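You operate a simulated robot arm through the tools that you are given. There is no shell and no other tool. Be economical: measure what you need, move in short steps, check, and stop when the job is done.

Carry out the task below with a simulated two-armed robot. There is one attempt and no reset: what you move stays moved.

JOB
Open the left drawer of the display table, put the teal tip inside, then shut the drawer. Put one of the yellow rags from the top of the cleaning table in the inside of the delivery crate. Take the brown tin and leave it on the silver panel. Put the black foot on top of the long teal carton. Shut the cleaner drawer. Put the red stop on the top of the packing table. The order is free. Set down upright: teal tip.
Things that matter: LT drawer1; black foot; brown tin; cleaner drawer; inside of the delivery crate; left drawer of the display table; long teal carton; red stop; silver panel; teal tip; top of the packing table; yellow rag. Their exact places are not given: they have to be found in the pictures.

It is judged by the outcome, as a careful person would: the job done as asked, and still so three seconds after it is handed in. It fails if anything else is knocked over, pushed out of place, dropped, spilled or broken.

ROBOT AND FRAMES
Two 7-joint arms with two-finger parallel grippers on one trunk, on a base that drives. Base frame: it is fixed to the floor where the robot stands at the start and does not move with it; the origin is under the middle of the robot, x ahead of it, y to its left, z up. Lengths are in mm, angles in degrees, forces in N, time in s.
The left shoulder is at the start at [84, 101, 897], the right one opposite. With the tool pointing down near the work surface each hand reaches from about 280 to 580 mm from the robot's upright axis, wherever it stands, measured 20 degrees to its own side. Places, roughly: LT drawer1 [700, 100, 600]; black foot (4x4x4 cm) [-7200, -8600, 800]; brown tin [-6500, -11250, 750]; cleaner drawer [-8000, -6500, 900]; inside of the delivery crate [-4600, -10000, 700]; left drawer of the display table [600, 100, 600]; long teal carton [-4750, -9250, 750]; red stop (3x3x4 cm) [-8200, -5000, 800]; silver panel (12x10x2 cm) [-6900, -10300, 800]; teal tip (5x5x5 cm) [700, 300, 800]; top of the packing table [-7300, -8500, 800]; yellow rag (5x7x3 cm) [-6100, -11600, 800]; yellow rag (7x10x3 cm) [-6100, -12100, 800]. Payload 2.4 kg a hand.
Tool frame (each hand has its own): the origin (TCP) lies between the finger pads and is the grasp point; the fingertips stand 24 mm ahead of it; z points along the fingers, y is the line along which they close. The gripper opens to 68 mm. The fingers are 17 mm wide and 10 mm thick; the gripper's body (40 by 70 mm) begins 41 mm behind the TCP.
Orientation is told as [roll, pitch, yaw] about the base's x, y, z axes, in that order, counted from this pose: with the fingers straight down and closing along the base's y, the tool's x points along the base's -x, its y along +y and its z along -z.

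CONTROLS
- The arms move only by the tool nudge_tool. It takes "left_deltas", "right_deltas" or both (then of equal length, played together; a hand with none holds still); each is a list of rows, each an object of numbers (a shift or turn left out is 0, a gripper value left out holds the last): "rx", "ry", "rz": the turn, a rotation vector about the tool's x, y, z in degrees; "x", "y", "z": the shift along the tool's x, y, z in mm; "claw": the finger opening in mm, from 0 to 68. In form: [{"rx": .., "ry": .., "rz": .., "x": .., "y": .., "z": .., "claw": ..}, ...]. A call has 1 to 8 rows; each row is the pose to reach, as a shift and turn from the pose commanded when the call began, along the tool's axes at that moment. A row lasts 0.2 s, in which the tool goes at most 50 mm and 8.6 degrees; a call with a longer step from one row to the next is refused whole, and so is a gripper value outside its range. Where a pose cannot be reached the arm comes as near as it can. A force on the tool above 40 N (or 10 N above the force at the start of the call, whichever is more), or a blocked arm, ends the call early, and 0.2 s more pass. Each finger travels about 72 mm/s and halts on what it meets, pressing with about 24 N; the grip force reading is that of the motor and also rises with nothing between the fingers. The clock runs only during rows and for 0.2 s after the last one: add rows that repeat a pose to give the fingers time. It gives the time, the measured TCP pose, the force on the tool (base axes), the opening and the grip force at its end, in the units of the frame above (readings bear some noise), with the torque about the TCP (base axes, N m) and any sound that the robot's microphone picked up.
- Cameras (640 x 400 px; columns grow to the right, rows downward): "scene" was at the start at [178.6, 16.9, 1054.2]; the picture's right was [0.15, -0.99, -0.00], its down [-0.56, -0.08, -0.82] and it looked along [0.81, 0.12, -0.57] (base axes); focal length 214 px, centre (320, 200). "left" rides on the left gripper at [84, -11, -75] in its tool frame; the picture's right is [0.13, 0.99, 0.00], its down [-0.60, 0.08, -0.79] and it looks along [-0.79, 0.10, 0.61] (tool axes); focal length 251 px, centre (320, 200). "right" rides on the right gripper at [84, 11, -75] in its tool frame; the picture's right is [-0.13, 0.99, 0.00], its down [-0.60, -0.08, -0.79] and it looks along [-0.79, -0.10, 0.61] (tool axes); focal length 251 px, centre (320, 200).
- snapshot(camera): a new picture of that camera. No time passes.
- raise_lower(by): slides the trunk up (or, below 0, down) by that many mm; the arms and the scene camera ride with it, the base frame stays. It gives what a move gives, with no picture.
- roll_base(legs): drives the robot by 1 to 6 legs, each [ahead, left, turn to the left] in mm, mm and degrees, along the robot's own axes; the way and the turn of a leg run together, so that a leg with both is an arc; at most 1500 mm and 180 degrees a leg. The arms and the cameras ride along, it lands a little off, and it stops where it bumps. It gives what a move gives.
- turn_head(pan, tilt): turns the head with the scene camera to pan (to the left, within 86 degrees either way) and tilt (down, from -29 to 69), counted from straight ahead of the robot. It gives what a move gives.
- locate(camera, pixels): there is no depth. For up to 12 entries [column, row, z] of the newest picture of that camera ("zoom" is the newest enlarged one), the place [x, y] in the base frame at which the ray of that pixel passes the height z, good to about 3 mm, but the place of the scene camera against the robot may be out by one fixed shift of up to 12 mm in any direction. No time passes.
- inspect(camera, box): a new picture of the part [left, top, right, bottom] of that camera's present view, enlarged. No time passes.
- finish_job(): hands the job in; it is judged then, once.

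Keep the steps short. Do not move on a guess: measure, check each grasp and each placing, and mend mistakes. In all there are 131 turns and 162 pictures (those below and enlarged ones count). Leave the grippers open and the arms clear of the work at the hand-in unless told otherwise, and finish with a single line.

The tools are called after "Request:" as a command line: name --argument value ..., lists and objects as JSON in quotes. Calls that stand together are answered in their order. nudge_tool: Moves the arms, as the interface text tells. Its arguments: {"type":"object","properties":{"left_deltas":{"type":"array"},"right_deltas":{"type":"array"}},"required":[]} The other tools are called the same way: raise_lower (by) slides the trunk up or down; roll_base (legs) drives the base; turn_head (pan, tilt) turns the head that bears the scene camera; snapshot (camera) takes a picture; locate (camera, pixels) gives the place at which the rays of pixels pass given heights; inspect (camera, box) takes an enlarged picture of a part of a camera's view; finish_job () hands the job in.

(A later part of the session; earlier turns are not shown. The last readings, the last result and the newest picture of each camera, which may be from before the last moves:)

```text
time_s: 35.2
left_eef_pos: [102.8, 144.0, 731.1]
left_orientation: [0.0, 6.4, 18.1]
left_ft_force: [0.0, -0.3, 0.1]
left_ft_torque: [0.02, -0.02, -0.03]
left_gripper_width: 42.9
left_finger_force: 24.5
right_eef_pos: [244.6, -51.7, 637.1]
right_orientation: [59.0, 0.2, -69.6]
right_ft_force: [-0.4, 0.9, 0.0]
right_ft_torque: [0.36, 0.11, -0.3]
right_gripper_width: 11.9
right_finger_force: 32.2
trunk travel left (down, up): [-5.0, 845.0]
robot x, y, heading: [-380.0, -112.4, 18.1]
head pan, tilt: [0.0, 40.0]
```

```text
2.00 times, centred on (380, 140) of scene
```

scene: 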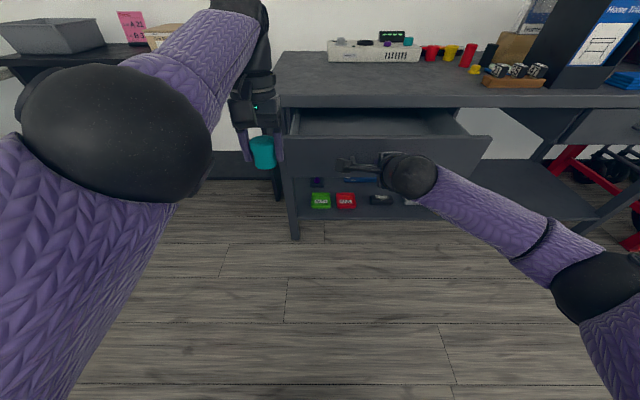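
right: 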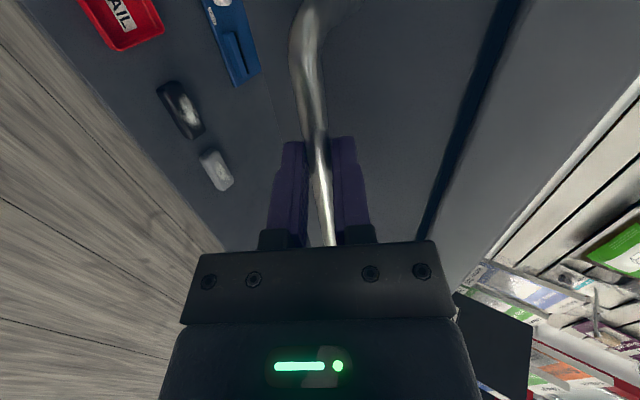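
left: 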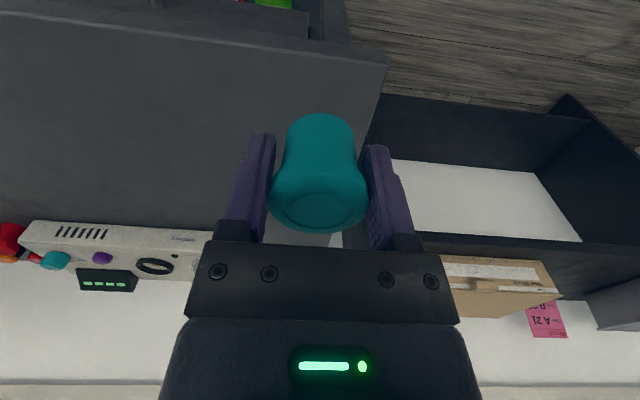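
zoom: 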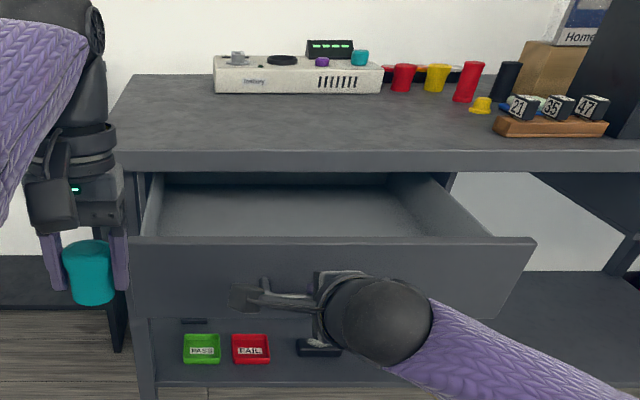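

The drawer is open about 210 mm with an empty, clear interior. I'll measure the drawer, then release the handle and retreat with the right hand.

Request:
locate --camera "zoom" --pixels '[[130, 238, 690], [535, 240, 690], [130, 238, 680], [148, 235, 680], [485, 235, 680], [117, 153, 718], [200, 225, 600], [440, 225, 600], [300, 170, 680], [200, 237, 680], [450, 237, 680]]'

Request:
nudge_tool --right_deltas '[{"claw": 24}, {"claw": 38}, {"claw": 38, "z": -20}, {"claw": 38, "z": -45}, {"claw": 38, "z": -70}, {"claw": 38, "z": -95}]'

```text
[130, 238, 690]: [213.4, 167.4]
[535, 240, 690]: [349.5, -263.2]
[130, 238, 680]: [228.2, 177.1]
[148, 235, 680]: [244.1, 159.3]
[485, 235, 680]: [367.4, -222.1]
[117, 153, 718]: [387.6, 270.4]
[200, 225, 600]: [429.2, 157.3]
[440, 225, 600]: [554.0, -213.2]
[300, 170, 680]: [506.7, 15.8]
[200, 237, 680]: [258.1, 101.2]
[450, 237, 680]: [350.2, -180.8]
```

```text
time_s: 36.6
left_eef_pos: [103.8, 144.3, 730.8]
left_orientation: [0.0, 6.4, 18.1]
left_ft_force: [0.1, 0.0, 0.1]
left_ft_torque: [-0.01, 0.03, -0.01]
left_gripper_width: 42.7
left_finger_force: 24.1
right_eef_pos: [168.4, -81.6, 685.9]
right_orientation: [58.9, 0.1, -69.7]
right_ft_force: [0.1, 0.1, -1.0]
right_ft_torque: [-0.02, -0.01, 0.01]
right_gripper_width: 38.0
right_finger_force: 0.2
trunk travel left (down, up): [-5.0, 845.0]
robot x, y, heading: [-379.0, -114.5, 18.0]
head pan, tilt: [0.0, 40.0]
```

The right hand is free of the handle. I'll raise the trunk back by 110 mm, which should also restore the left hand's uprightness, and lift the right hand.

Request:
raise_lower --by 110

Request:
nudge_tool --right_deltas '[{"y": 30, "z": -25}, {"y": 60, "z": -50}, {"y": 90, "z": -70}, {"y": 120, "z": -80}]'

```text
time_s: 38.0
left_eef_pos: [81.7, 138.2, 891.4]
left_orientation: [-0.1, -0.2, 18.1]
left_ft_force: [-0.2, -0.3, -0.6]
left_ft_torque: [0.02, 0.04, 0.01]
left_gripper_width: 42.7
left_finger_force: 23.5
right_eef_pos: [168.6, -80.7, 794.9]
right_orientation: [58.8, 0.2, -69.6]
right_ft_force: [-0.1, 0.0, -0.7]
right_ft_torque: [-0.01, -0.03, 0.04]
right_gripper_width: 38.1
right_finger_force: 0.0
trunk travel left (down, up): [-115.0, 735.0]
robot x, y, heading: [-375.6, -118.0, 18.1]
head pan, tilt: [0.0, 40.0]
```

```text
time_s: 39.0
left_eef_pos: [81.3, 136.4, 892.2]
left_orientation: [0.0, -0.1, 18.0]
left_ft_force: [0.6, 0.3, -0.1]
left_ft_torque: [0.01, -0.02, -0.01]
left_gripper_width: 43.5
left_finger_force: 23.5
right_eef_pos: [162.1, -85.1, 939.7]
right_orientation: [58.9, 0.2, -69.8]
right_ft_force: [0.2, -0.7, -0.6]
right_ft_torque: [-0.01, -0.02, -0.03]
right_gripper_width: 37.9
right_finger_force: 0.0
trunk travel left (down, up): [-115.0, 735.0]
robot x, y, heading: [-374.3, -113.2, 18.0]
head pan, tilt: [0.0, 40.0]
```

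I'll drive 253 mm ahead and 110 mm right, which puts the left hand over the drawer's open interior.

Request:
roll_base --legs '[[0, -110, 0], [253, 0, 0]]'

Request:
turn_head --pan 15 --tilt 60

Request:
snapshot --camera "left"

Request:
snapshot --camera "scene"

```text
time_s: 41.6
left_eef_pos: [357.9, 115.4, 891.2]
left_orientation: [-0.1, -0.1, 18.2]
left_ft_force: [0.2, -0.6, -0.2]
left_ft_torque: [0.02, -0.01, -0.01]
left_gripper_width: 43.1
left_finger_force: 24.2
right_eef_pos: [439.9, -106.5, 939.5]
right_orientation: [59.0, 0.2, -69.6]
right_ft_force: [-0.1, -0.9, -0.7]
right_ft_torque: [0.01, 0.01, 0.02]
right_gripper_width: 38.0
right_finger_force: 0.0
trunk travel left (down, up): [-115.0, 735.0]
robot x, y, heading: [-103.1, -136.4, 18.2]
head pan, tilt: [0.0, 40.0]
```

```text
time_s: 42.5
left_eef_pos: [358.2, 114.7, 890.7]
left_orientation: [-0.2, -0.1, 18.2]
left_ft_force: [-1.1, 0.2, -0.3]
left_ft_torque: [0.02, 0.01, 0.01]
left_gripper_width: 43.0
left_finger_force: 24.0
right_eef_pos: [439.0, -106.9, 939.0]
right_orientation: [59.1, 0.2, -69.7]
right_ft_force: [0.7, 0.0, 0.1]
right_ft_torque: [-0.03, 0.01, 0.01]
right_gripper_width: 38.0
right_finger_force: 0.0
trunk travel left (down, up): [-115.0, 735.0]
robot x, y, heading: [-99.2, -137.3, 18.2]
head pan, tilt: [15.0, 60.0]
```

```text
131 pictures are left
```

left: 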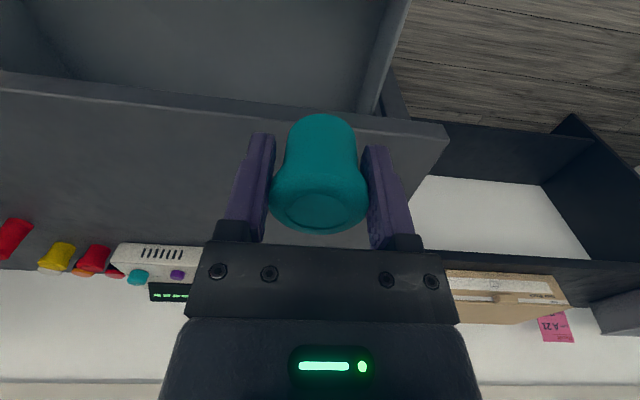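

```text
130 pictures are left
```

scene: 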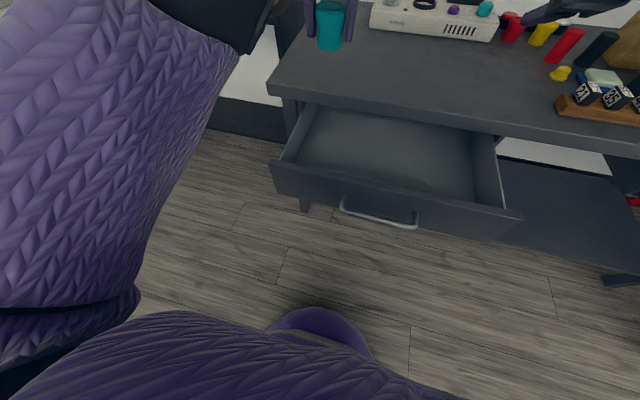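

I have a clear view of the drawer. I'll measure its top rims and floor.

Request:
locate --camera "scene" --pixels '[[272, 162, 685], [521, 215, 685], [285, 161, 685], [501, 206, 685], [318, 107, 680], [297, 163, 600], [297, 163, 570], [480, 200, 600], [268, 90, 718], [400, 180, 590], [345, 213, 635], [413, 228, 635]]'

Request:
locate --camera "left" --pixels '[[360, 110, 600], [360, 110, 580], [405, 5, 685], [370, 112, 685], [200, 100, 718], [440, 140, 718]]'

Request:
inspect --camera "scene" --box '[250, 80, 540, 260]'

```text
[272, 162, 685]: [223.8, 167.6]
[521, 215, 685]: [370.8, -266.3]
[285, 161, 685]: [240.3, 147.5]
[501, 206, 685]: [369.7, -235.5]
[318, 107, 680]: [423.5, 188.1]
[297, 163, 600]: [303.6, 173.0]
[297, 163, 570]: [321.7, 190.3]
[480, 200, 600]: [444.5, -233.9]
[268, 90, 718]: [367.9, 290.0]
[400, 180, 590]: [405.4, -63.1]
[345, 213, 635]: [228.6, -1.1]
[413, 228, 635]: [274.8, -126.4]
```

```text
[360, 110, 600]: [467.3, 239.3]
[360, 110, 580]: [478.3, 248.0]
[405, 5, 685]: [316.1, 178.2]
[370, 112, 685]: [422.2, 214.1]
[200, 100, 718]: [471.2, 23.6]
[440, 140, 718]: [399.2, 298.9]
```

```text
2.21 times, centred on (395, 170) of scene
```

zoom: 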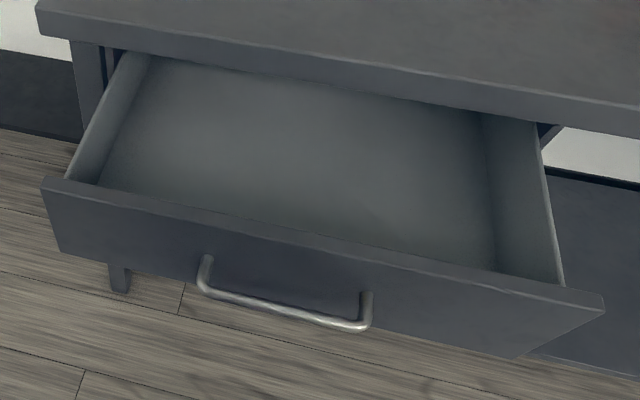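

The hand is over the interior. I'll shift 25 mm right and 8 mm forward, then descend to z≈670 (tip bottom ~633, above the expected floor).

Request:
nudge_tool --left_deltas '[{"x": -8, "y": -25}, {"x": -8, "y": -25, "z": 45}, {"x": -8, "y": -25, "z": 90}, {"x": -8, "y": -25, "z": 135}, {"x": -8, "y": -25, "z": 180}, {"x": -8, "y": -25, "z": 220}]'

Request:
snapshot --camera "left"

Request:
snapshot --camera "scene"

```text
time_s: 43.9
left_eef_pos: [383.3, 94.6, 669.6]
left_orientation: [0.0, 0.0, 18.2]
left_ft_force: [0.3, -0.2, -0.6]
left_ft_torque: [-0.01, 0.04, 0.02]
left_gripper_width: 42.9
left_finger_force: 24.5
left hand out of reach, approached as far as the arm can: row 1, 3, 4, 5, 6
right_eef_pos: [439.0, -106.3, 939.4]
right_orientation: [58.9, 0.3, -69.7]
right_ft_force: [-0.6, -0.1, 0.2]
right_ft_torque: [0.0, 0.01, 0.01]
right_gripper_width: 37.9
right_finger_force: 0.0
trunk travel left (down, up): [-115.0, 735.0]
robot x, y, heading: [-98.6, -136.4, 18.4]
head pan, tilt: [15.0, 60.0]
```

```text
128 pictures are left
```

left: 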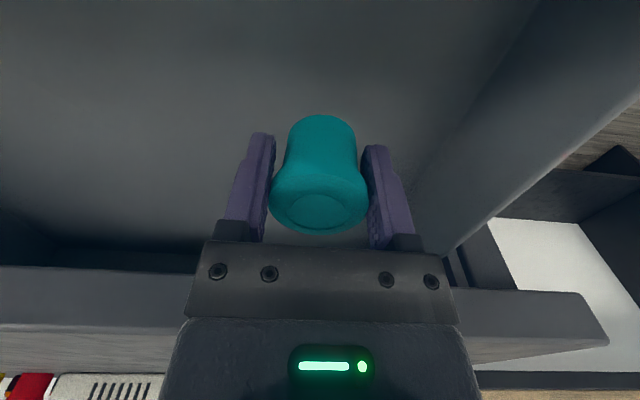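

```text
127 pictures are left
```

scene: 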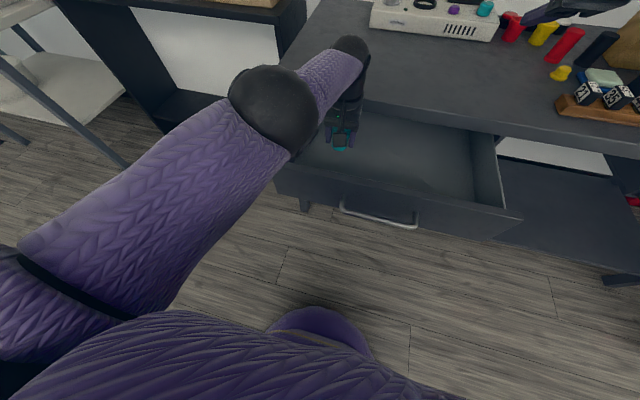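

The tip is inside the drawer's opening and hanging free. I'll go on down in small steps, watching the force.

Request:
nudge_tool --left_deltas '[{"z": 8}, {"z": 16}, {"z": 24}, {"z": 30}]'

Request:
snapshot --camera "left"

```text
time_s: 44.9
left_eef_pos: [380.9, 95.3, 639.3]
left_orientation: [-0.1, -0.2, 18.2]
left_ft_force: [-0.4, 0.4, -0.7]
left_ft_torque: [0.03, -0.02, 0.01]
left_gripper_width: 43.0
left_finger_force: 24.1
right_eef_pos: [438.7, -106.7, 939.9]
right_orientation: [59.0, 0.2, -69.6]
right_ft_force: [-0.5, 0.5, 0.4]
right_ft_torque: [-0.01, 0.0, -0.01]
right_gripper_width: 38.3
right_finger_force: 0.1
trunk travel left (down, up): [-115.0, 735.0]
robot x, y, heading: [-98.2, -135.8, 18.2]
head pan, tilt: [15.0, 60.0]
```

```text
126 pictures are left
```

left: 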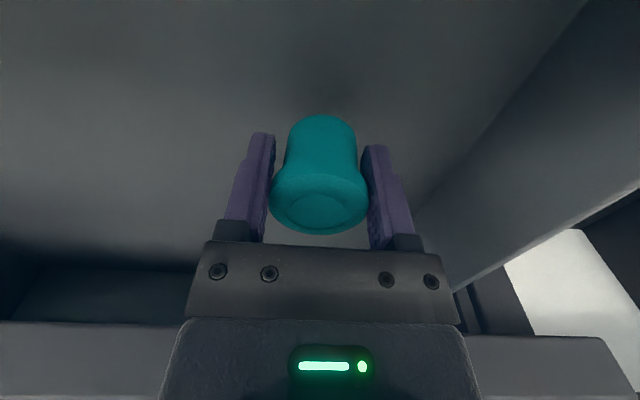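

A contact shadow is appearing. I'll creep on in 3 mm steps.

Request:
nudge_tool --left_deltas '[{"z": 3}, {"z": 6}, {"z": 9}, {"z": 12}]'

```text
time_s: 45.9
left_eef_pos: [378.8, 95.9, 629.1]
left_orientation: [-0.1, -0.1, 18.1]
left_ft_force: [0.5, 0.1, 0.2]
left_ft_torque: [0.02, 0.03, 0.01]
left_gripper_width: 43.2
left_finger_force: 23.5
left hand out of reach, approached as far as the arm can: row 4
right_eef_pos: [440.2, -106.3, 939.9]
right_orientation: [59.0, 0.2, -69.6]
right_ft_force: [0.2, 0.1, -0.4]
right_ft_torque: [0.0, -0.01, 0.02]
right_gripper_width: 37.9
right_finger_force: 0.0
trunk travel left (down, up): [-115.0, 735.0]
robot x, y, heading: [-98.2, -136.4, 18.4]
head pan, tilt: [15.0, 60.0]
```

The arm is at its reach limit. I'll pull 12 mm toward the robot and continue down.

Request:
nudge_tool --left_deltas '[{"x": 12}, {"x": 12, "z": 3}, {"x": 12, "z": 6}, {"x": 12, "z": 9}, {"x": 12, "z": 12}]'

Request:
snapshot --camera "left"

```text
time_s: 47.1
left_eef_pos: [372.3, 91.8, 614.6]
left_orientation: [0.0, 0.0, 18.1]
left_ft_force: [-0.7, 0.4, 0.8]
left_ft_torque: [0.0, 0.01, -0.02]
left_gripper_width: 43.0
left_finger_force: 24.0
left hand out of reach, approached as far as the arm can: row 1, 2, 3, 4, 5
right_eef_pos: [439.4, -106.8, 939.7]
right_orientation: [59.1, 0.3, -69.6]
right_ft_force: [-0.1, -0.7, 0.9]
right_ft_torque: [0.01, -0.01, 0.0]
right_gripper_width: 38.1
right_finger_force: 0.2
trunk travel left (down, up): [-115.0, 735.0]
robot x, y, heading: [-99.2, -137.3, 18.1]
head pan, tilt: [15.0, 60.0]
```

```text
125 pictures are left
```

left: 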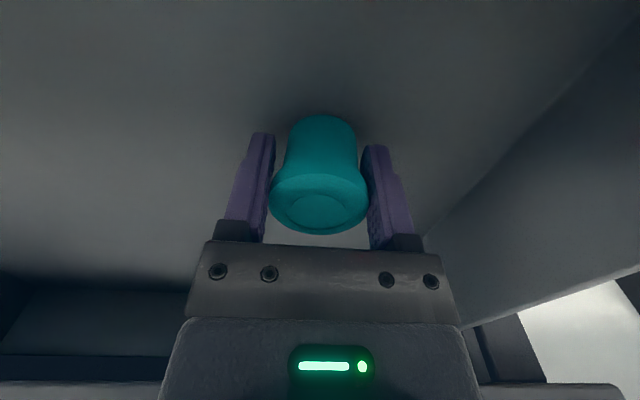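

There's still no contact (tip bottom ≈578). I'll lower the trunk by 10 mm and read the result.

Request:
raise_lower --by -10

```text
time_s: 47.5
left_eef_pos: [374.8, 92.6, 611.7]
left_orientation: [-0.1, -0.1, 18.2]
left_ft_force: [2.1, 1.8, 14.4]
left_ft_torque: [-0.3, 1.07, 0.07]
left_gripper_width: 42.8
left_finger_force: 23.9
right_eef_pos: [439.4, -107.2, 932.3]
right_orientation: [58.9, 0.2, -69.5]
right_ft_force: [0.2, 0.5, 0.3]
right_ft_torque: [0.01, 0.01, -0.02]
right_gripper_width: 37.8
right_finger_force: 0.1
trunk travel left (down, up): [-107.0, 742.0]
robot x, y, heading: [-97.8, -136.2, 18.4]
head pan, tilt: [15.0, 60.0]
stopped: the force on the tool passed its limit at 52 N (the readings are from after the stop); the commanded pose is now the measured one
```

I have floor contact at z≈612 (14 N pressing). I'll release by opening the left hand, then rise.

Request:
nudge_tool --left_deltas '[{"claw": 50}, {"claw": 62}, {"claw": 66}, {"claw": 66, "z": -15}, {"claw": 66, "z": -40}]'

Request:
snapshot --camera "left"

```text
time_s: 48.7
left_eef_pos: [383.0, 92.3, 648.3]
left_orientation: [-0.1, 0.2, 18.2]
left_ft_force: [0.5, 0.2, 0.1]
left_ft_torque: [0.03, 0.0, -0.01]
left_gripper_width: 66.3
left_finger_force: 0.1
left hand out of reach, approached as far as the arm can: row 4, 5
right_eef_pos: [439.8, -105.8, 931.6]
right_orientation: [59.0, 0.2, -69.6]
right_ft_force: [0.1, 0.1, -0.4]
right_ft_torque: [-0.04, 0.02, 0.01]
right_gripper_width: 37.7
right_finger_force: 0.1
trunk travel left (down, up): [-107.0, 742.0]
robot x, y, heading: [-102.4, -137.9, 18.2]
head pan, tilt: [15.0, 60.0]
```

```text
124 pictures are left
```

left: 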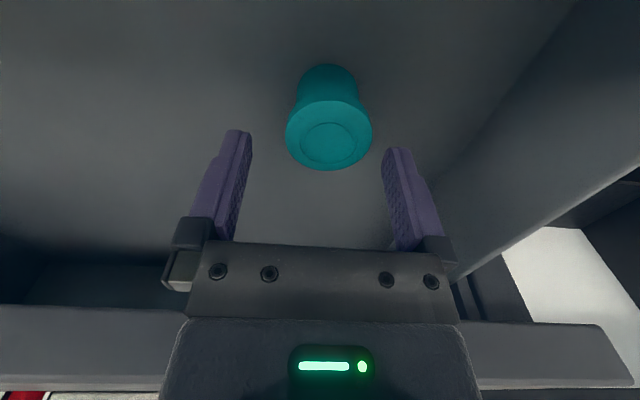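

The tip stands upright on the drawer floor. I'll raise the left hand clear and back the base off, keeping the gripper closed for pushing later.

Request:
nudge_tool --left_deltas '[{"x": 8, "z": -45}, {"x": 10, "z": -90}, {"x": 12, "z": -135}, {"x": 14, "z": -180}, {"x": 40, "z": -210, "claw": 40}, {"x": 65, "z": -220, "claw": 20}, {"x": 90, "z": -220, "claw": 0}]'

Request:
roll_base --legs '[[-330, 0, 0], [0, -110, 0]]'

Request:
nudge_tool --left_deltas '[{"z": 45}, {"z": 90}, {"z": 135}, {"z": 180}, {"z": 230}]'

Request:
snapshot --camera "scene"

```text
time_s: 50.3
left_eef_pos: [359.3, 68.4, 896.6]
left_orientation: [-0.2, 0.2, 18.4]
left_ft_force: [0.0, -0.7, -0.4]
left_ft_torque: [0.0, 0.02, 0.01]
left_gripper_width: 0.1
left_finger_force: 22.5
left hand out of reach, approached as far as the arm can: row 1, 2, 3, 4, 5, 6, 7
right_eef_pos: [439.5, -106.8, 931.4]
right_orientation: [58.8, 0.1, -69.6]
right_ft_force: [0.6, -0.2, -0.7]
right_ft_torque: [-0.01, 0.02, -0.02]
right_gripper_width: 38.0
right_finger_force: 0.0
trunk travel left (down, up): [-107.0, 742.0]
robot x, y, heading: [-101.2, -137.5, 18.1]
head pan, tilt: [15.0, 60.0]
```

```text
time_s: 53.3
left_eef_pos: [83.8, -137.9, 894.2]
left_orientation: [-0.1, 0.0, 18.2]
left_ft_force: [0.3, 0.2, 0.5]
left_ft_torque: [0.01, -0.03, 0.0]
left_gripper_width: 0.0
left_finger_force: 23.7
right_eef_pos: [165.3, -312.5, 931.2]
right_orientation: [58.9, 0.2, -69.5]
right_ft_force: [-0.2, -0.2, -0.4]
right_ft_torque: [0.01, -0.02, -0.01]
right_gripper_width: 38.1
right_finger_force: 0.0
trunk travel left (down, up): [-107.0, 742.0]
robot x, y, heading: [-374.1, -344.0, 18.3]
head pan, tilt: [15.0, 60.0]
```

```text
time_s: 54.5
left_eef_pos: [112.1, -136.2, 661.5]
left_orientation: [-0.1, 0.1, 18.2]
left_ft_force: [0.1, 0.1, -0.4]
left_ft_torque: [-0.03, 0.02, 0.01]
left_gripper_width: 0.0
left_finger_force: 23.7
left hand out of reach, approached as far as the arm can: row 1, 2, 3, 4, 5
right_eef_pos: [165.2, -314.1, 930.6]
right_orientation: [58.9, 0.2, -69.6]
right_ft_force: [-0.7, 0.1, -0.7]
right_ft_torque: [-0.02, -0.02, 0.0]
right_gripper_width: 37.9
right_finger_force: 0.1
trunk travel left (down, up): [-107.0, 742.0]
robot x, y, heading: [-372.9, -341.5, 18.2]
head pan, tilt: [15.0, 60.0]
```

```text
123 pictures are left
```

scene: 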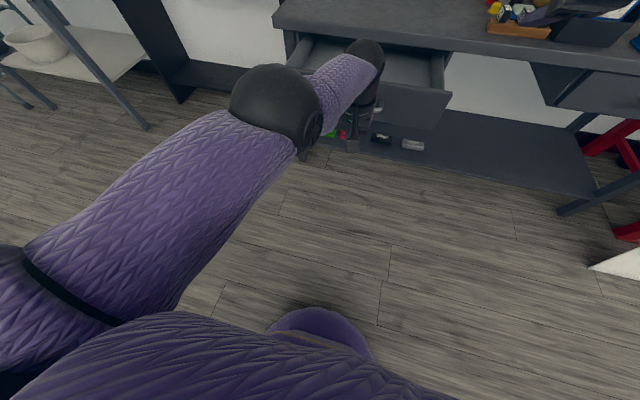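

The left hand is in front of the handle, with the drawer behind it. I need fingers about 35 mm lower, so I'll pull in 60 mm and lower.

Request:
nudge_tool --left_deltas '[{"x": 30, "y": 12}, {"x": 60, "y": 22}, {"x": 60, "y": 22, "z": 20}, {"x": 60, "y": 22, "z": 36}]'

Request:
snapshot --camera "left"

```text
time_s: 55.5
left_eef_pos: [102.3, -130.8, 614.3]
left_orientation: [-0.1, 0.0, 18.3]
left_ft_force: [0.3, -0.7, 0.2]
left_ft_torque: [-0.03, 0.02, -0.01]
left_gripper_width: 0.0
left_finger_force: 23.2
left hand out of reach, approached as far as the arm can: row 1, 2, 3, 4
right_eef_pos: [165.6, -312.3, 931.0]
right_orientation: [58.9, 0.2, -69.5]
right_ft_force: [0.9, 0.5, -0.9]
right_ft_torque: [-0.02, -0.02, 0.02]
right_gripper_width: 37.9
right_finger_force: 0.1
trunk travel left (down, up): [-107.0, 742.0]
robot x, y, heading: [-375.3, -341.2, 18.2]
head pan, tilt: [15.0, 60.0]
```

```text
122 pictures are left
```

left: 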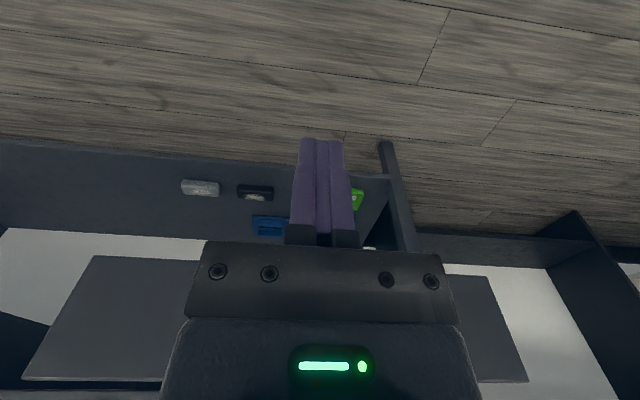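

The fingers are at z 590–655 and the bar at ~630, so they'll meet it. I'll drive forward in two parts: 145 mm to near contact, then check.

Request:
roll_base --legs '[[145, 0, 0]]'

Request:
snapshot --camera "left"

Request:
snapshot --camera "scene"

```text
time_s: 56.8
left_eef_pos: [241.5, -85.1, 614.6]
left_orientation: [-0.1, 0.0, 18.1]
left_ft_force: [-0.5, 0.2, 0.0]
left_ft_torque: [0.01, 0.01, 0.01]
left_gripper_width: 0.0
left_finger_force: 23.2
right_eef_pos: [303.1, -268.4, 932.5]
right_orientation: [59.0, 0.2, -69.7]
right_ft_force: [0.2, 0.0, -0.5]
right_ft_torque: [-0.02, -0.01, 0.02]
right_gripper_width: 38.3
right_finger_force: 0.1
trunk travel left (down, up): [-107.0, 742.0]
robot x, y, heading: [-238.4, -297.5, 18.4]
head pan, tilt: [15.0, 60.0]
```

```text
121 pictures are left
```

left: 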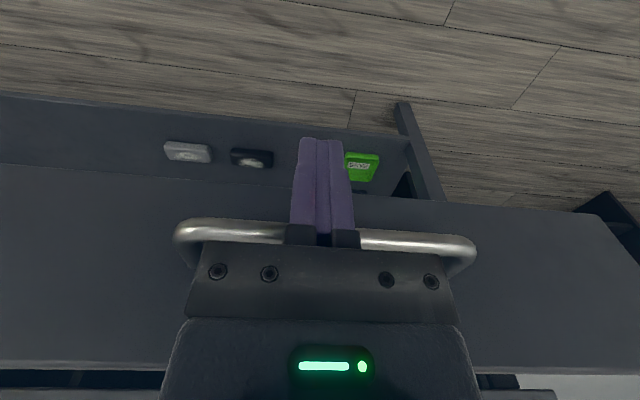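

```text
120 pictures are left
```

scene: 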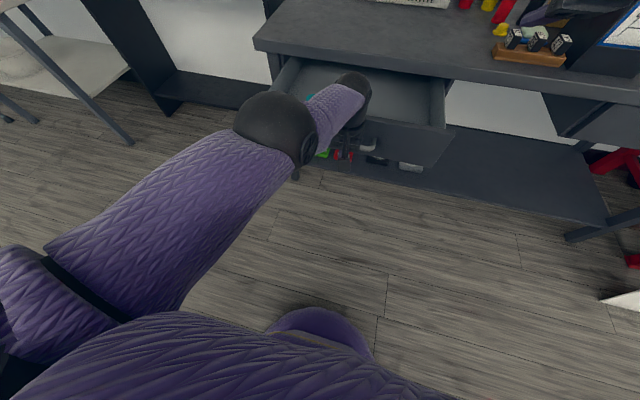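

The fingers are centred on the bar, almost touching. To keep the wrist away from the tabletop edge I'll lean the fingertips forward 16° first.

Request:
nudge_tool --left_deltas '[{"ry": -8, "x": 10}, {"ry": -16, "x": 20}]'

Request:
snapshot --camera "left"

```text
time_s: 57.4
left_eef_pos: [279.9, -90.7, 596.0]
left_orientation: [0.0, -15.9, 18.2]
left_ft_force: [-2.2, -0.3, 0.1]
left_ft_torque: [-0.01, -0.04, 0.04]
left_gripper_width: 0.0
left_finger_force: 23.7
left hand out of reach, approached as far as the arm can: row 1, 2
right_eef_pos: [303.6, -269.0, 930.5]
right_orientation: [59.0, 0.2, -69.7]
right_ft_force: [0.5, -0.8, 0.3]
right_ft_torque: [-0.01, 0.03, 0.01]
right_gripper_width: 38.0
right_finger_force: 0.1
trunk travel left (down, up): [-107.0, 742.0]
robot x, y, heading: [-237.0, -297.4, 18.3]
head pan, tilt: [15.0, 60.0]
```

```text
119 pictures are left
```

left: 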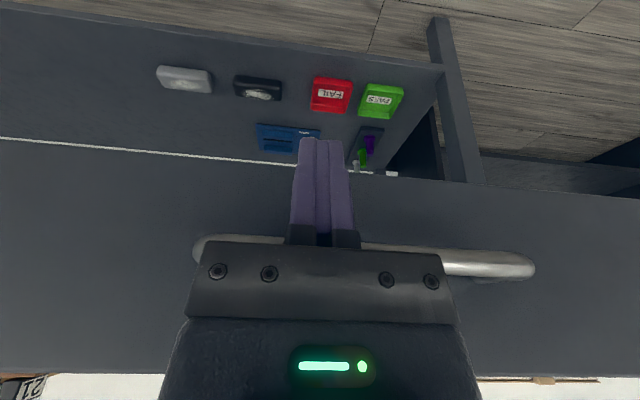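

The hand slipped low: the bar is now at the finger roots. I'll raise it 22 mm along its axis.

Request:
nudge_tool --left_deltas '[{"z": -12, "x": 6}, {"z": -26, "x": 12}]'

Request:
snapshot --camera "left"

```text
time_s: 58.0
left_eef_pos: [284.0, -96.0, 613.0]
left_orientation: [-0.1, -15.9, 18.1]
left_ft_force: [-1.9, 0.5, -1.0]
left_ft_torque: [-0.01, -0.01, -0.01]
left_gripper_width: 0.3
left_finger_force: 23.7
left hand out of reach, approached as far as the arm can: row 1, 2
right_eef_pos: [302.8, -268.6, 931.3]
right_orientation: [58.8, 0.3, -69.6]
right_ft_force: [-0.2, 0.8, -0.1]
right_ft_torque: [0.02, -0.01, 0.0]
right_gripper_width: 38.2
right_finger_force: 0.1
trunk travel left (down, up): [-107.0, 742.0]
robot x, y, heading: [-234.1, -295.3, 17.8]
head pan, tilt: [15.0, 60.0]
```

```text
118 pictures are left
```

left: 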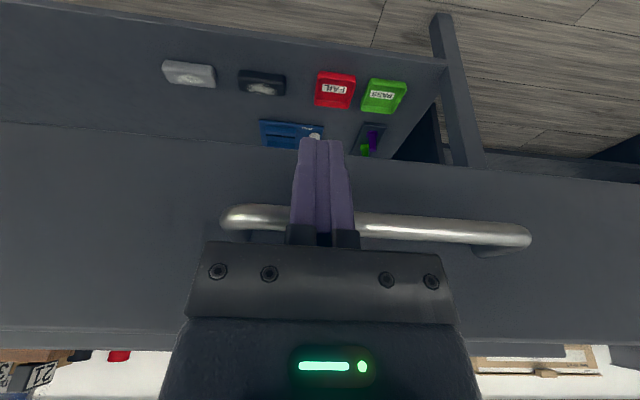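

The bar now sits on the fingers. I'll push by driving forward 160 mm, then check.

Request:
roll_base --legs '[[160, 0, 0]]'

Request:
snapshot --camera "left"

```text
time_s: 59.4
left_eef_pos: [432.7, -45.7, 613.9]
left_orientation: [0.0, -15.9, 18.3]
left_ft_force: [0.2, 0.1, 0.3]
left_ft_torque: [0.0, 0.0, -0.02]
left_gripper_width: 0.0
left_finger_force: 24.3
right_eef_pos: [453.3, -218.4, 931.1]
right_orientation: [58.9, 0.2, -69.6]
right_ft_force: [-1.1, -0.8, -0.1]
right_ft_torque: [0.05, 0.0, 0.0]
right_gripper_width: 38.1
right_finger_force: 0.0
trunk travel left (down, up): [-107.0, 742.0]
robot x, y, heading: [-84.9, -251.0, 17.9]
head pan, tilt: [15.0, 60.0]
```

```text
117 pictures are left
```

left: 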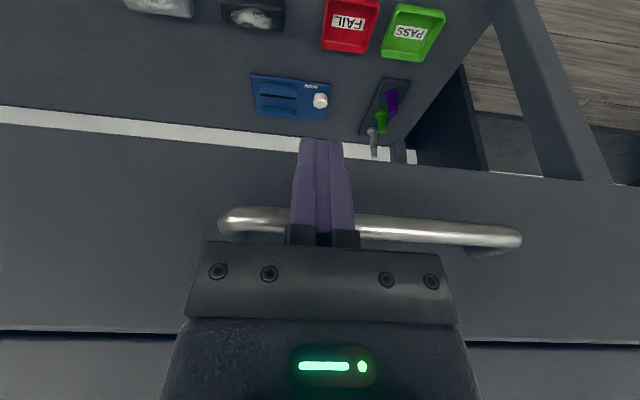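

It is nearly shut. I'll drive 34 mm more.

Request:
roll_base --legs '[[34, 0, 0]]'

Request:
snapshot --camera "left"

```text
time_s: 60.3
left_eef_pos: [465.7, -34.6, 612.9]
left_orientation: [-0.1, -16.0, 18.3]
left_ft_force: [-0.6, 0.4, 0.3]
left_ft_torque: [0.02, 0.02, -0.01]
left_gripper_width: 0.0
left_finger_force: 23.8
right_eef_pos: [484.0, -206.5, 931.2]
right_orientation: [58.9, 0.2, -69.7]
right_ft_force: [-0.2, 0.3, 0.1]
right_ft_torque: [-0.01, -0.04, 0.0]
right_gripper_width: 37.9
right_finger_force: 0.1
trunk travel left (down, up): [-107.0, 742.0]
robot x, y, heading: [-54.9, -240.5, 18.0]
head pan, tilt: [15.0, 60.0]
```

```text
116 pictures are left
```

left: 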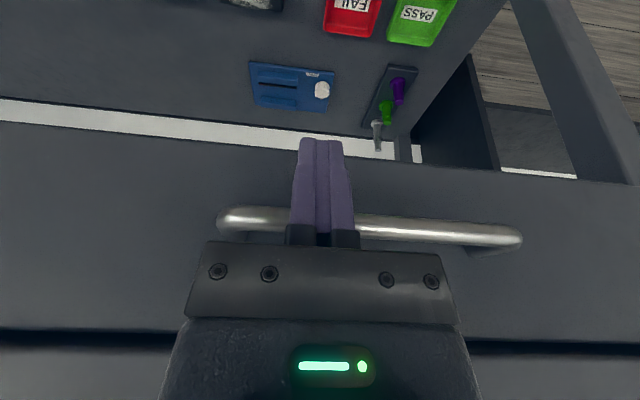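

The force is still low, so it isn't at the stop yet. I'll push 12 mm more.

Request:
roll_base --legs '[[12, 0, 0]]'

Request:
snapshot --camera "left"

```text
time_s: 61.1
left_eef_pos: [469.4, -33.1, 610.1]
left_orientation: [0.0, -14.8, 18.3]
left_ft_force: [-4.1, -0.8, 1.3]
left_ft_torque: [0.02, -0.08, 0.0]
left_gripper_width: 0.0
left_finger_force: 23.9
right_eef_pos: [492.2, -205.2, 932.0]
right_orientation: [58.9, 0.1, -69.4]
right_ft_force: [0.1, 0.8, 0.8]
right_ft_torque: [-0.01, -0.01, 0.02]
right_gripper_width: 38.0
right_finger_force: 0.0
trunk travel left (down, up): [-107.0, 742.0]
robot x, y, heading: [-45.8, -236.3, 18.3]
head pan, tilt: [15.0, 60.0]
stopped in leg 1: the force on the tool passed its limit at 54 N (the readings are from after the stop); the commanded pose is now the measured one
```

```text
115 pictures are left
```

left: 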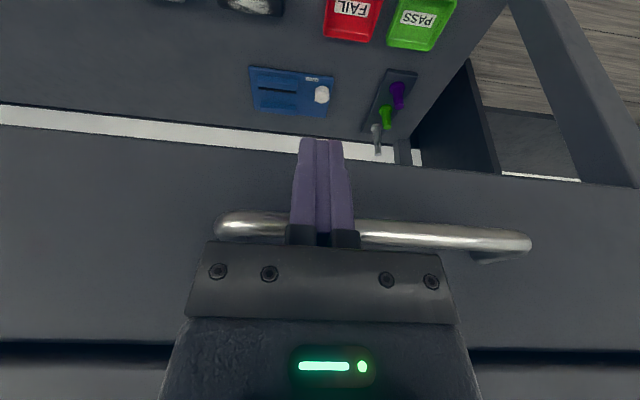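

It hit the stop at n≈436, exactly where a closed drawer was predicted. I'll back away and verify with the scene camera.

Request:
roll_base --legs '[[-400, 0, 0]]'

Request:
nudge_tool --left_deltas '[{"ry": 5, "z": -40, "claw": 30}, {"ry": 10, "z": -80, "claw": 60}, {"ry": 15, "z": -120, "claw": 68}, {"ry": 15, "z": -165, "claw": 68}, {"ry": 15, "z": -210, "claw": 68}, {"ry": 15, "z": -255, "claw": 68}]'

Request:
turn_head --pan 10 --tilt 35

Request:
snapshot --camera "scene"

```text
time_s: 63.6
left_eef_pos: [89.4, -158.0, 609.8]
left_orientation: [0.0, -14.8, 18.5]
left_ft_force: [-0.8, 0.5, -0.3]
left_ft_torque: [0.02, -0.02, 0.0]
left_gripper_width: 0.0
left_finger_force: 23.5
right_eef_pos: [113.6, -328.4, 930.8]
right_orientation: [58.8, 0.2, -69.2]
right_ft_force: [-0.1, -0.1, 0.6]
right_ft_torque: [0.01, 0.02, -0.02]
right_gripper_width: 37.9
right_finger_force: 0.1
trunk travel left (down, up): [-107.0, 742.0]
robot x, y, heading: [-424.8, -360.8, 18.4]
head pan, tilt: [15.0, 60.0]
```

```text
time_s: 65.0
left_eef_pos: [42.3, -177.6, 861.7]
left_orientation: [0.0, 0.4, 18.6]
left_ft_force: [-0.6, -0.4, -0.4]
left_ft_torque: [0.03, 0.01, 0.02]
left_gripper_width: 68.0
left_finger_force: 0.1
left hand out of reach, approached as far as the arm can: row 1, 2, 4, 5, 6
right_eef_pos: [113.9, -328.2, 931.3]
right_orientation: [58.7, 0.1, -69.2]
right_ft_force: [-0.1, 0.8, -0.2]
right_ft_torque: [-0.02, 0.0, 0.0]
right_gripper_width: 38.1
right_finger_force: 0.0
trunk travel left (down, up): [-107.0, 742.0]
robot x, y, heading: [-425.8, -360.3, 18.8]
head pan, tilt: [15.0, 60.0]
```

```text
time_s: 65.9
left_eef_pos: [43.1, -176.6, 862.3]
left_orientation: [0.0, 0.3, 18.7]
left_ft_force: [-0.5, -0.3, -0.1]
left_ft_torque: [-0.01, 0.0, 0.01]
left_gripper_width: 67.9
left_finger_force: 0.1
right_eef_pos: [113.9, -328.3, 932.5]
right_orientation: [58.8, 0.2, -69.1]
right_ft_force: [-0.2, 0.1, 0.3]
right_ft_torque: [-0.02, 0.0, 0.01]
right_gripper_width: 37.9
right_finger_force: 0.2
trunk travel left (down, up): [-107.0, 742.0]
robot x, y, heading: [-426.6, -361.7, 18.6]
head pan, tilt: [10.0, 35.0]
```

```text
114 pictures are left
```

scene: 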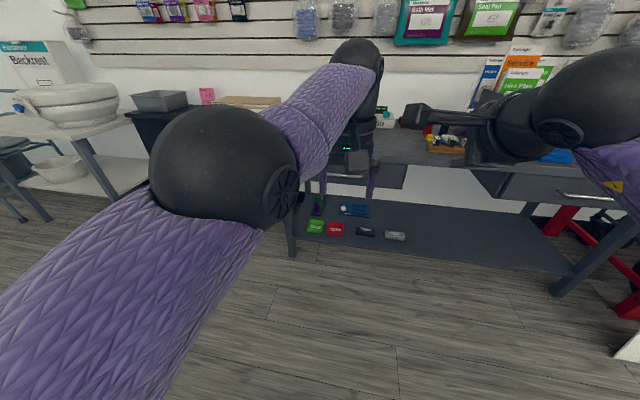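

The drawer is flush and shut. Next I'll turn the right hand back to pointing down in two calls.

Request:
nudge_tool --right_deltas '[{"rx": 3.6, "ry": 3.6, "rz": -6.3}, {"rx": 7.2, "ry": 7.2, "rz": -12.6}, {"rx": 10.8, "ry": 10.8, "rz": -18.9}, {"rx": 14.4, "ry": 14.4, "rz": -25.2}, {"rx": 18, "ry": 18, "rz": -31.5}, {"rx": 21.6, "ry": 21.6, "rz": -37.8}, {"rx": 25.2, "ry": 25.2, "rz": -44.1, "claw": 68}]'

Request:
nudge_tool --right_deltas '[{"rx": 3.5, "ry": 3.5, "rz": -6.2}, {"rx": 7, "ry": 7, "rz": -12.4}, {"rx": 10.5, "ry": 10.5, "rz": -18.6}, {"rx": 14, "ry": 14, "rz": -24.8}, {"rx": 17.5, "ry": 17.5, "rz": -31}, {"rx": 20.7, "ry": 20.7, "rz": -37.1}]'

Request:
roll_base --legs '[[-200, 0, 0], [0, 0, -144]]'

Request:
turn_head --pan 0 --tilt 10

Request:
snapshot --camera "scene"

```text
time_s: 67.5
left_eef_pos: [43.4, -177.2, 860.9]
left_orientation: [0.0, 0.2, 18.6]
left_ft_force: [0.4, -0.4, 0.1]
left_ft_torque: [0.0, 0.02, -0.01]
left_gripper_width: 67.9
left_finger_force: 0.1
right_eef_pos: [112.6, -328.1, 931.5]
right_orientation: [26.4, -11.9, -19.8]
right_ft_force: [-0.6, 0.2, -0.5]
right_ft_torque: [-0.02, 0.01, -0.05]
right_gripper_width: 67.9
right_finger_force: 0.0
trunk travel left (down, up): [-107.0, 742.0]
robot x, y, heading: [-425.4, -360.5, 18.4]
head pan, tilt: [10.0, 35.0]
```

```text
time_s: 68.9
left_eef_pos: [42.6, -176.3, 861.9]
left_orientation: [0.0, 0.2, 18.6]
left_ft_force: [0.1, 0.5, 0.4]
left_ft_torque: [0.01, -0.04, 0.04]
left_gripper_width: 68.1
left_finger_force: 0.1
right_eef_pos: [84.7, -323.3, 926.8]
right_orientation: [0.8, 0.3, 20.3]
right_ft_force: [0.4, 0.1, 0.3]
right_ft_torque: [0.02, 0.01, 0.0]
right_gripper_width: 68.2
right_finger_force: 0.0
right hand out of reach, approached as far as the arm can: row 5, 6
trunk travel left (down, up): [-107.0, 742.0]
robot x, y, heading: [-422.1, -364.2, 18.8]
head pan, tilt: [10.0, 35.0]
```

```text
time_s: 76.4
left_eef_pos: [-881.1, -853.5, 860.9]
left_orientation: [0.0, 0.2, -124.6]
left_ft_force: [0.4, -0.5, -0.7]
left_ft_torque: [0.01, 0.02, 0.0]
left_gripper_width: 67.7
left_finger_force: 0.1
right_eef_pos: [-1002.2, -761.4, 926.8]
right_orientation: [0.8, 0.3, -122.9]
right_ft_force: [-0.3, 0.3, 0.0]
right_ft_torque: [0.05, -0.02, -0.01]
right_gripper_width: 68.0
right_finger_force: 0.1
trunk travel left (down, up): [-107.0, 742.0]
robot x, y, heading: [-615.4, -423.0, -124.4]
head pan, tilt: [10.0, 35.0]
```

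```text
time_s: 77.3
left_eef_pos: [-880.4, -855.1, 861.0]
left_orientation: [-0.1, 0.2, -124.6]
left_ft_force: [0.0, 0.3, 0.3]
left_ft_torque: [-0.02, 0.0, -0.02]
left_gripper_width: 67.8
left_finger_force: 0.0
right_eef_pos: [-1003.1, -761.6, 926.3]
right_orientation: [0.9, 0.1, -123.0]
right_ft_force: [0.1, 0.2, -0.3]
right_ft_torque: [-0.02, 0.04, -0.01]
right_gripper_width: 68.2
right_finger_force: 0.0
trunk travel left (down, up): [-107.0, 742.0]
robot x, y, heading: [-615.1, -424.6, -124.6]
head pan, tilt: [0.0, 10.0]
```

```text
113 pictures are left
```

scene: 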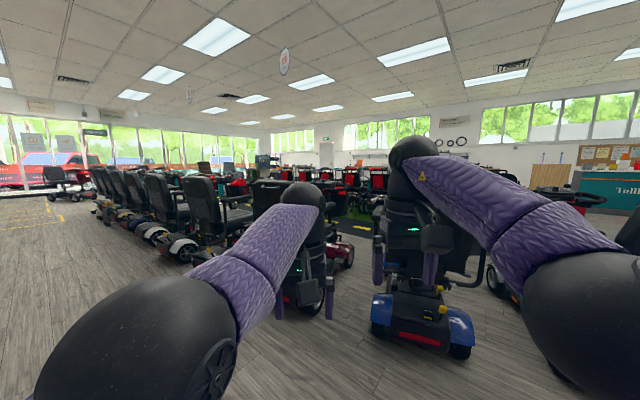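

This is a showroom full of scooters. I'll raise the trunk for a high overview so I can plan the route.

Request:
raise_lower --by 650

Request:
turn_head --pan 40 --tilt 18

Request:
snapshot --camera "scene"

Request:
turn_head --pan -40 --tilt 18

Request:
snapshot --camera "scene"

Request:
turn_head --pan 0 --tilt 25

Request:
snapshot --camera "scene"

```text
refused: 650 is not a number from -400 to 400
```

```text
time_s: 78.3
left_eef_pos: [-881.3, -853.9, 861.2]
left_orientation: [0.0, 0.2, -124.6]
left_ft_force: [0.6, -0.5, 0.1]
left_ft_torque: [-0.01, -0.02, 0.01]
left_gripper_width: 68.0
left_finger_force: 0.1
right_eef_pos: [-1002.9, -761.9, 925.5]
right_orientation: [0.8, 0.1, -123.0]
right_ft_force: [0.7, 0.0, 0.2]
right_ft_torque: [0.01, 0.0, 0.0]
right_gripper_width: 67.9
right_finger_force: 0.0
trunk travel left (down, up): [-107.0, 742.0]
robot x, y, heading: [-614.2, -423.2, -124.7]
head pan, tilt: [40.0, 18.0]
```

```text
112 pictures are left
```

scene: 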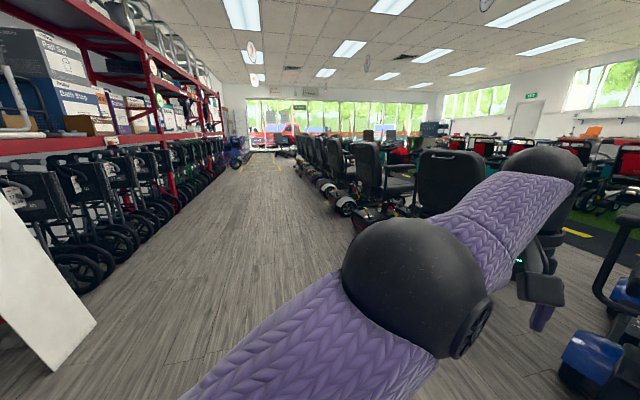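

```text
time_s: 79.9
left_eef_pos: [-880.3, -853.2, 861.4]
left_orientation: [0.0, 0.3, -124.6]
left_ft_force: [0.4, -0.5, -1.4]
left_ft_torque: [0.01, -0.02, 0.01]
left_gripper_width: 67.9
left_finger_force: 0.0
right_eef_pos: [-1002.8, -760.8, 925.2]
right_orientation: [0.9, 0.2, -123.0]
right_ft_force: [-0.5, 0.0, 0.4]
right_ft_torque: [-0.04, -0.02, 0.01]
right_gripper_width: 67.8
right_finger_force: 0.1
trunk travel left (down, up): [-107.0, 742.0]
robot x, y, heading: [-622.3, -426.1, -124.5]
head pan, tilt: [-40.0, 18.0]
```

```text
111 pictures are left
```

scene: 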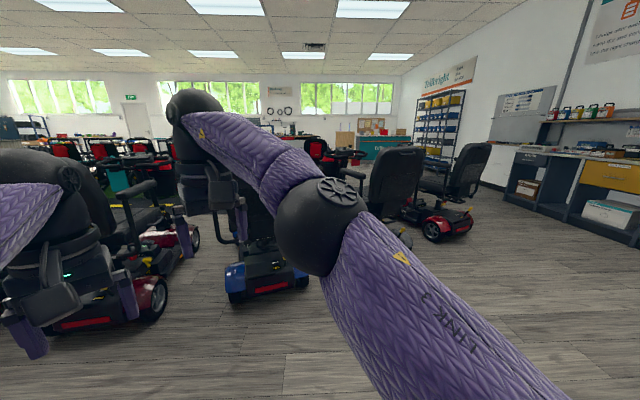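

```text
time_s: 81.0
left_eef_pos: [-880.3, -855.3, 861.5]
left_orientation: [0.0, 0.1, -124.6]
left_ft_force: [0.0, -0.8, -0.2]
left_ft_torque: [0.01, -0.01, 0.02]
left_gripper_width: 68.0
left_finger_force: 0.1
right_eef_pos: [-1003.9, -760.6, 925.7]
right_orientation: [0.9, 0.2, -123.1]
right_ft_force: [0.1, -0.2, -0.5]
right_ft_torque: [0.0, 0.0, 0.03]
right_gripper_width: 67.9
right_finger_force: 0.1
trunk travel left (down, up): [-107.0, 742.0]
robot x, y, heading: [-615.3, -425.1, -124.4]
head pan, tilt: [0.0, 25.0]
```

```text
110 pictures are left
```

scene: 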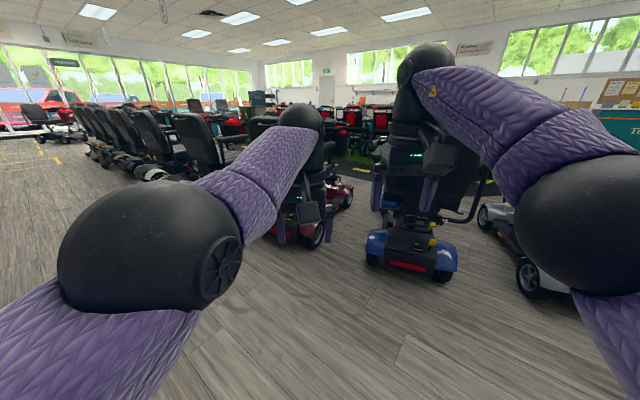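

I'll raise it in two parts for the overview.

Request:
raise_lower --by 380

Request:
raise_lower --by 340

Request:
turn_head --pan -40 --tilt 25

Request:
snapshot --camera "scene"

Request:
turn_head --pan 10 --tilt 25

Request:
snapshot --camera "scene"

```text
time_s: 84.6
left_eef_pos: [-847.6, -804.6, 1341.2]
left_orientation: [0.0, -12.9, -124.5]
left_ft_force: [-0.3, -0.1, -0.4]
left_ft_torque: [0.0, 0.02, -0.01]
left_gripper_width: 67.9
left_finger_force: 0.0
right_eef_pos: [-962.2, -703.8, 1399.1]
right_orientation: [0.5, -12.3, -123.1]
right_ft_force: [-0.3, 0.4, -0.2]
right_ft_torque: [0.0, -0.02, 0.01]
right_gripper_width: 68.0
right_finger_force: 0.1
trunk travel left (down, up): [-487.0, 362.0]
robot x, y, heading: [-613.1, -425.4, -124.5]
head pan, tilt: [0.0, 25.0]
```

```text
time_s: 88.0
left_eef_pos: [-840.7, -797.1, 1691.7]
left_orientation: [0.0, -14.3, -124.7]
left_ft_force: [-1.2, -0.1, 0.4]
left_ft_torque: [0.03, 0.0, 0.03]
left_gripper_width: 68.0
left_finger_force: 0.2
right_eef_pos: [-957.8, -694.7, 1750.9]
right_orientation: [0.5, -13.9, -123.0]
right_ft_force: [-0.2, -0.2, 0.3]
right_ft_torque: [0.02, 0.0, -0.01]
right_gripper_width: 68.3
right_finger_force: 0.0
trunk travel left (down, up): [-827.0, 22.0]
robot x, y, heading: [-611.8, -423.9, -124.6]
head pan, tilt: [0.0, 25.0]
```

```text
time_s: 89.0
left_eef_pos: [-842.0, -796.5, 1691.3]
left_orientation: [-0.1, -14.3, -124.6]
left_ft_force: [0.2, -0.5, 0.3]
left_ft_torque: [-0.01, 0.01, 0.02]
left_gripper_width: 68.3
left_finger_force: 0.1
right_eef_pos: [-954.1, -694.6, 1750.4]
right_orientation: [0.6, -14.0, -123.0]
right_ft_force: [0.2, 0.7, 1.1]
right_ft_torque: [0.02, 0.01, 0.0]
right_gripper_width: 68.1
right_finger_force: 0.1
trunk travel left (down, up): [-827.0, 22.0]
robot x, y, heading: [-618.8, -420.8, -124.6]
head pan, tilt: [-40.0, 25.0]
```

```text
109 pictures are left
```

scene: 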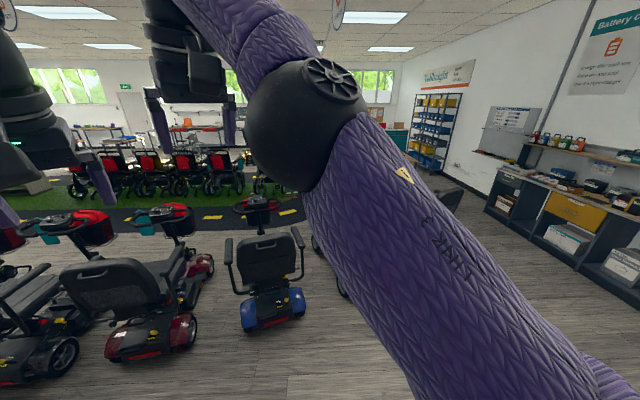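

```text
time_s: 90.2
left_eef_pos: [-841.0, -797.3, 1692.4]
left_orientation: [0.0, -14.3, -124.5]
left_ft_force: [0.2, -0.5, -0.7]
left_ft_torque: [0.0, -0.01, -0.01]
left_gripper_width: 68.2
left_finger_force: 0.1
right_eef_pos: [-956.2, -694.1, 1749.9]
right_orientation: [0.5, -14.0, -123.1]
right_ft_force: [0.7, -0.3, -0.1]
right_ft_torque: [0.01, -0.04, -0.03]
right_gripper_width: 67.8
right_finger_force: 0.1
trunk travel left (down, up): [-827.0, 22.0]
robot x, y, heading: [-614.2, -424.9, -124.4]
head pan, tilt: [10.0, 25.0]
```

```text
108 pictures are left
```

scene: 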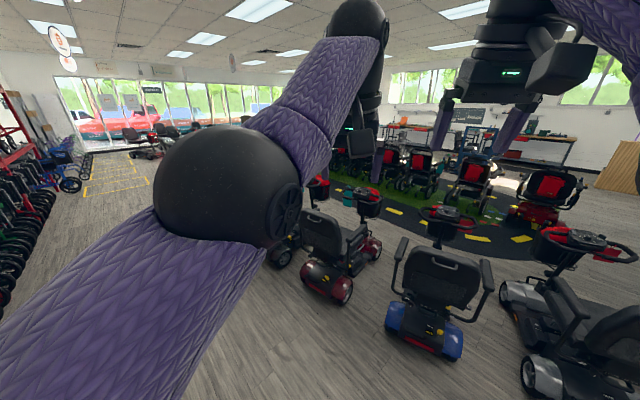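

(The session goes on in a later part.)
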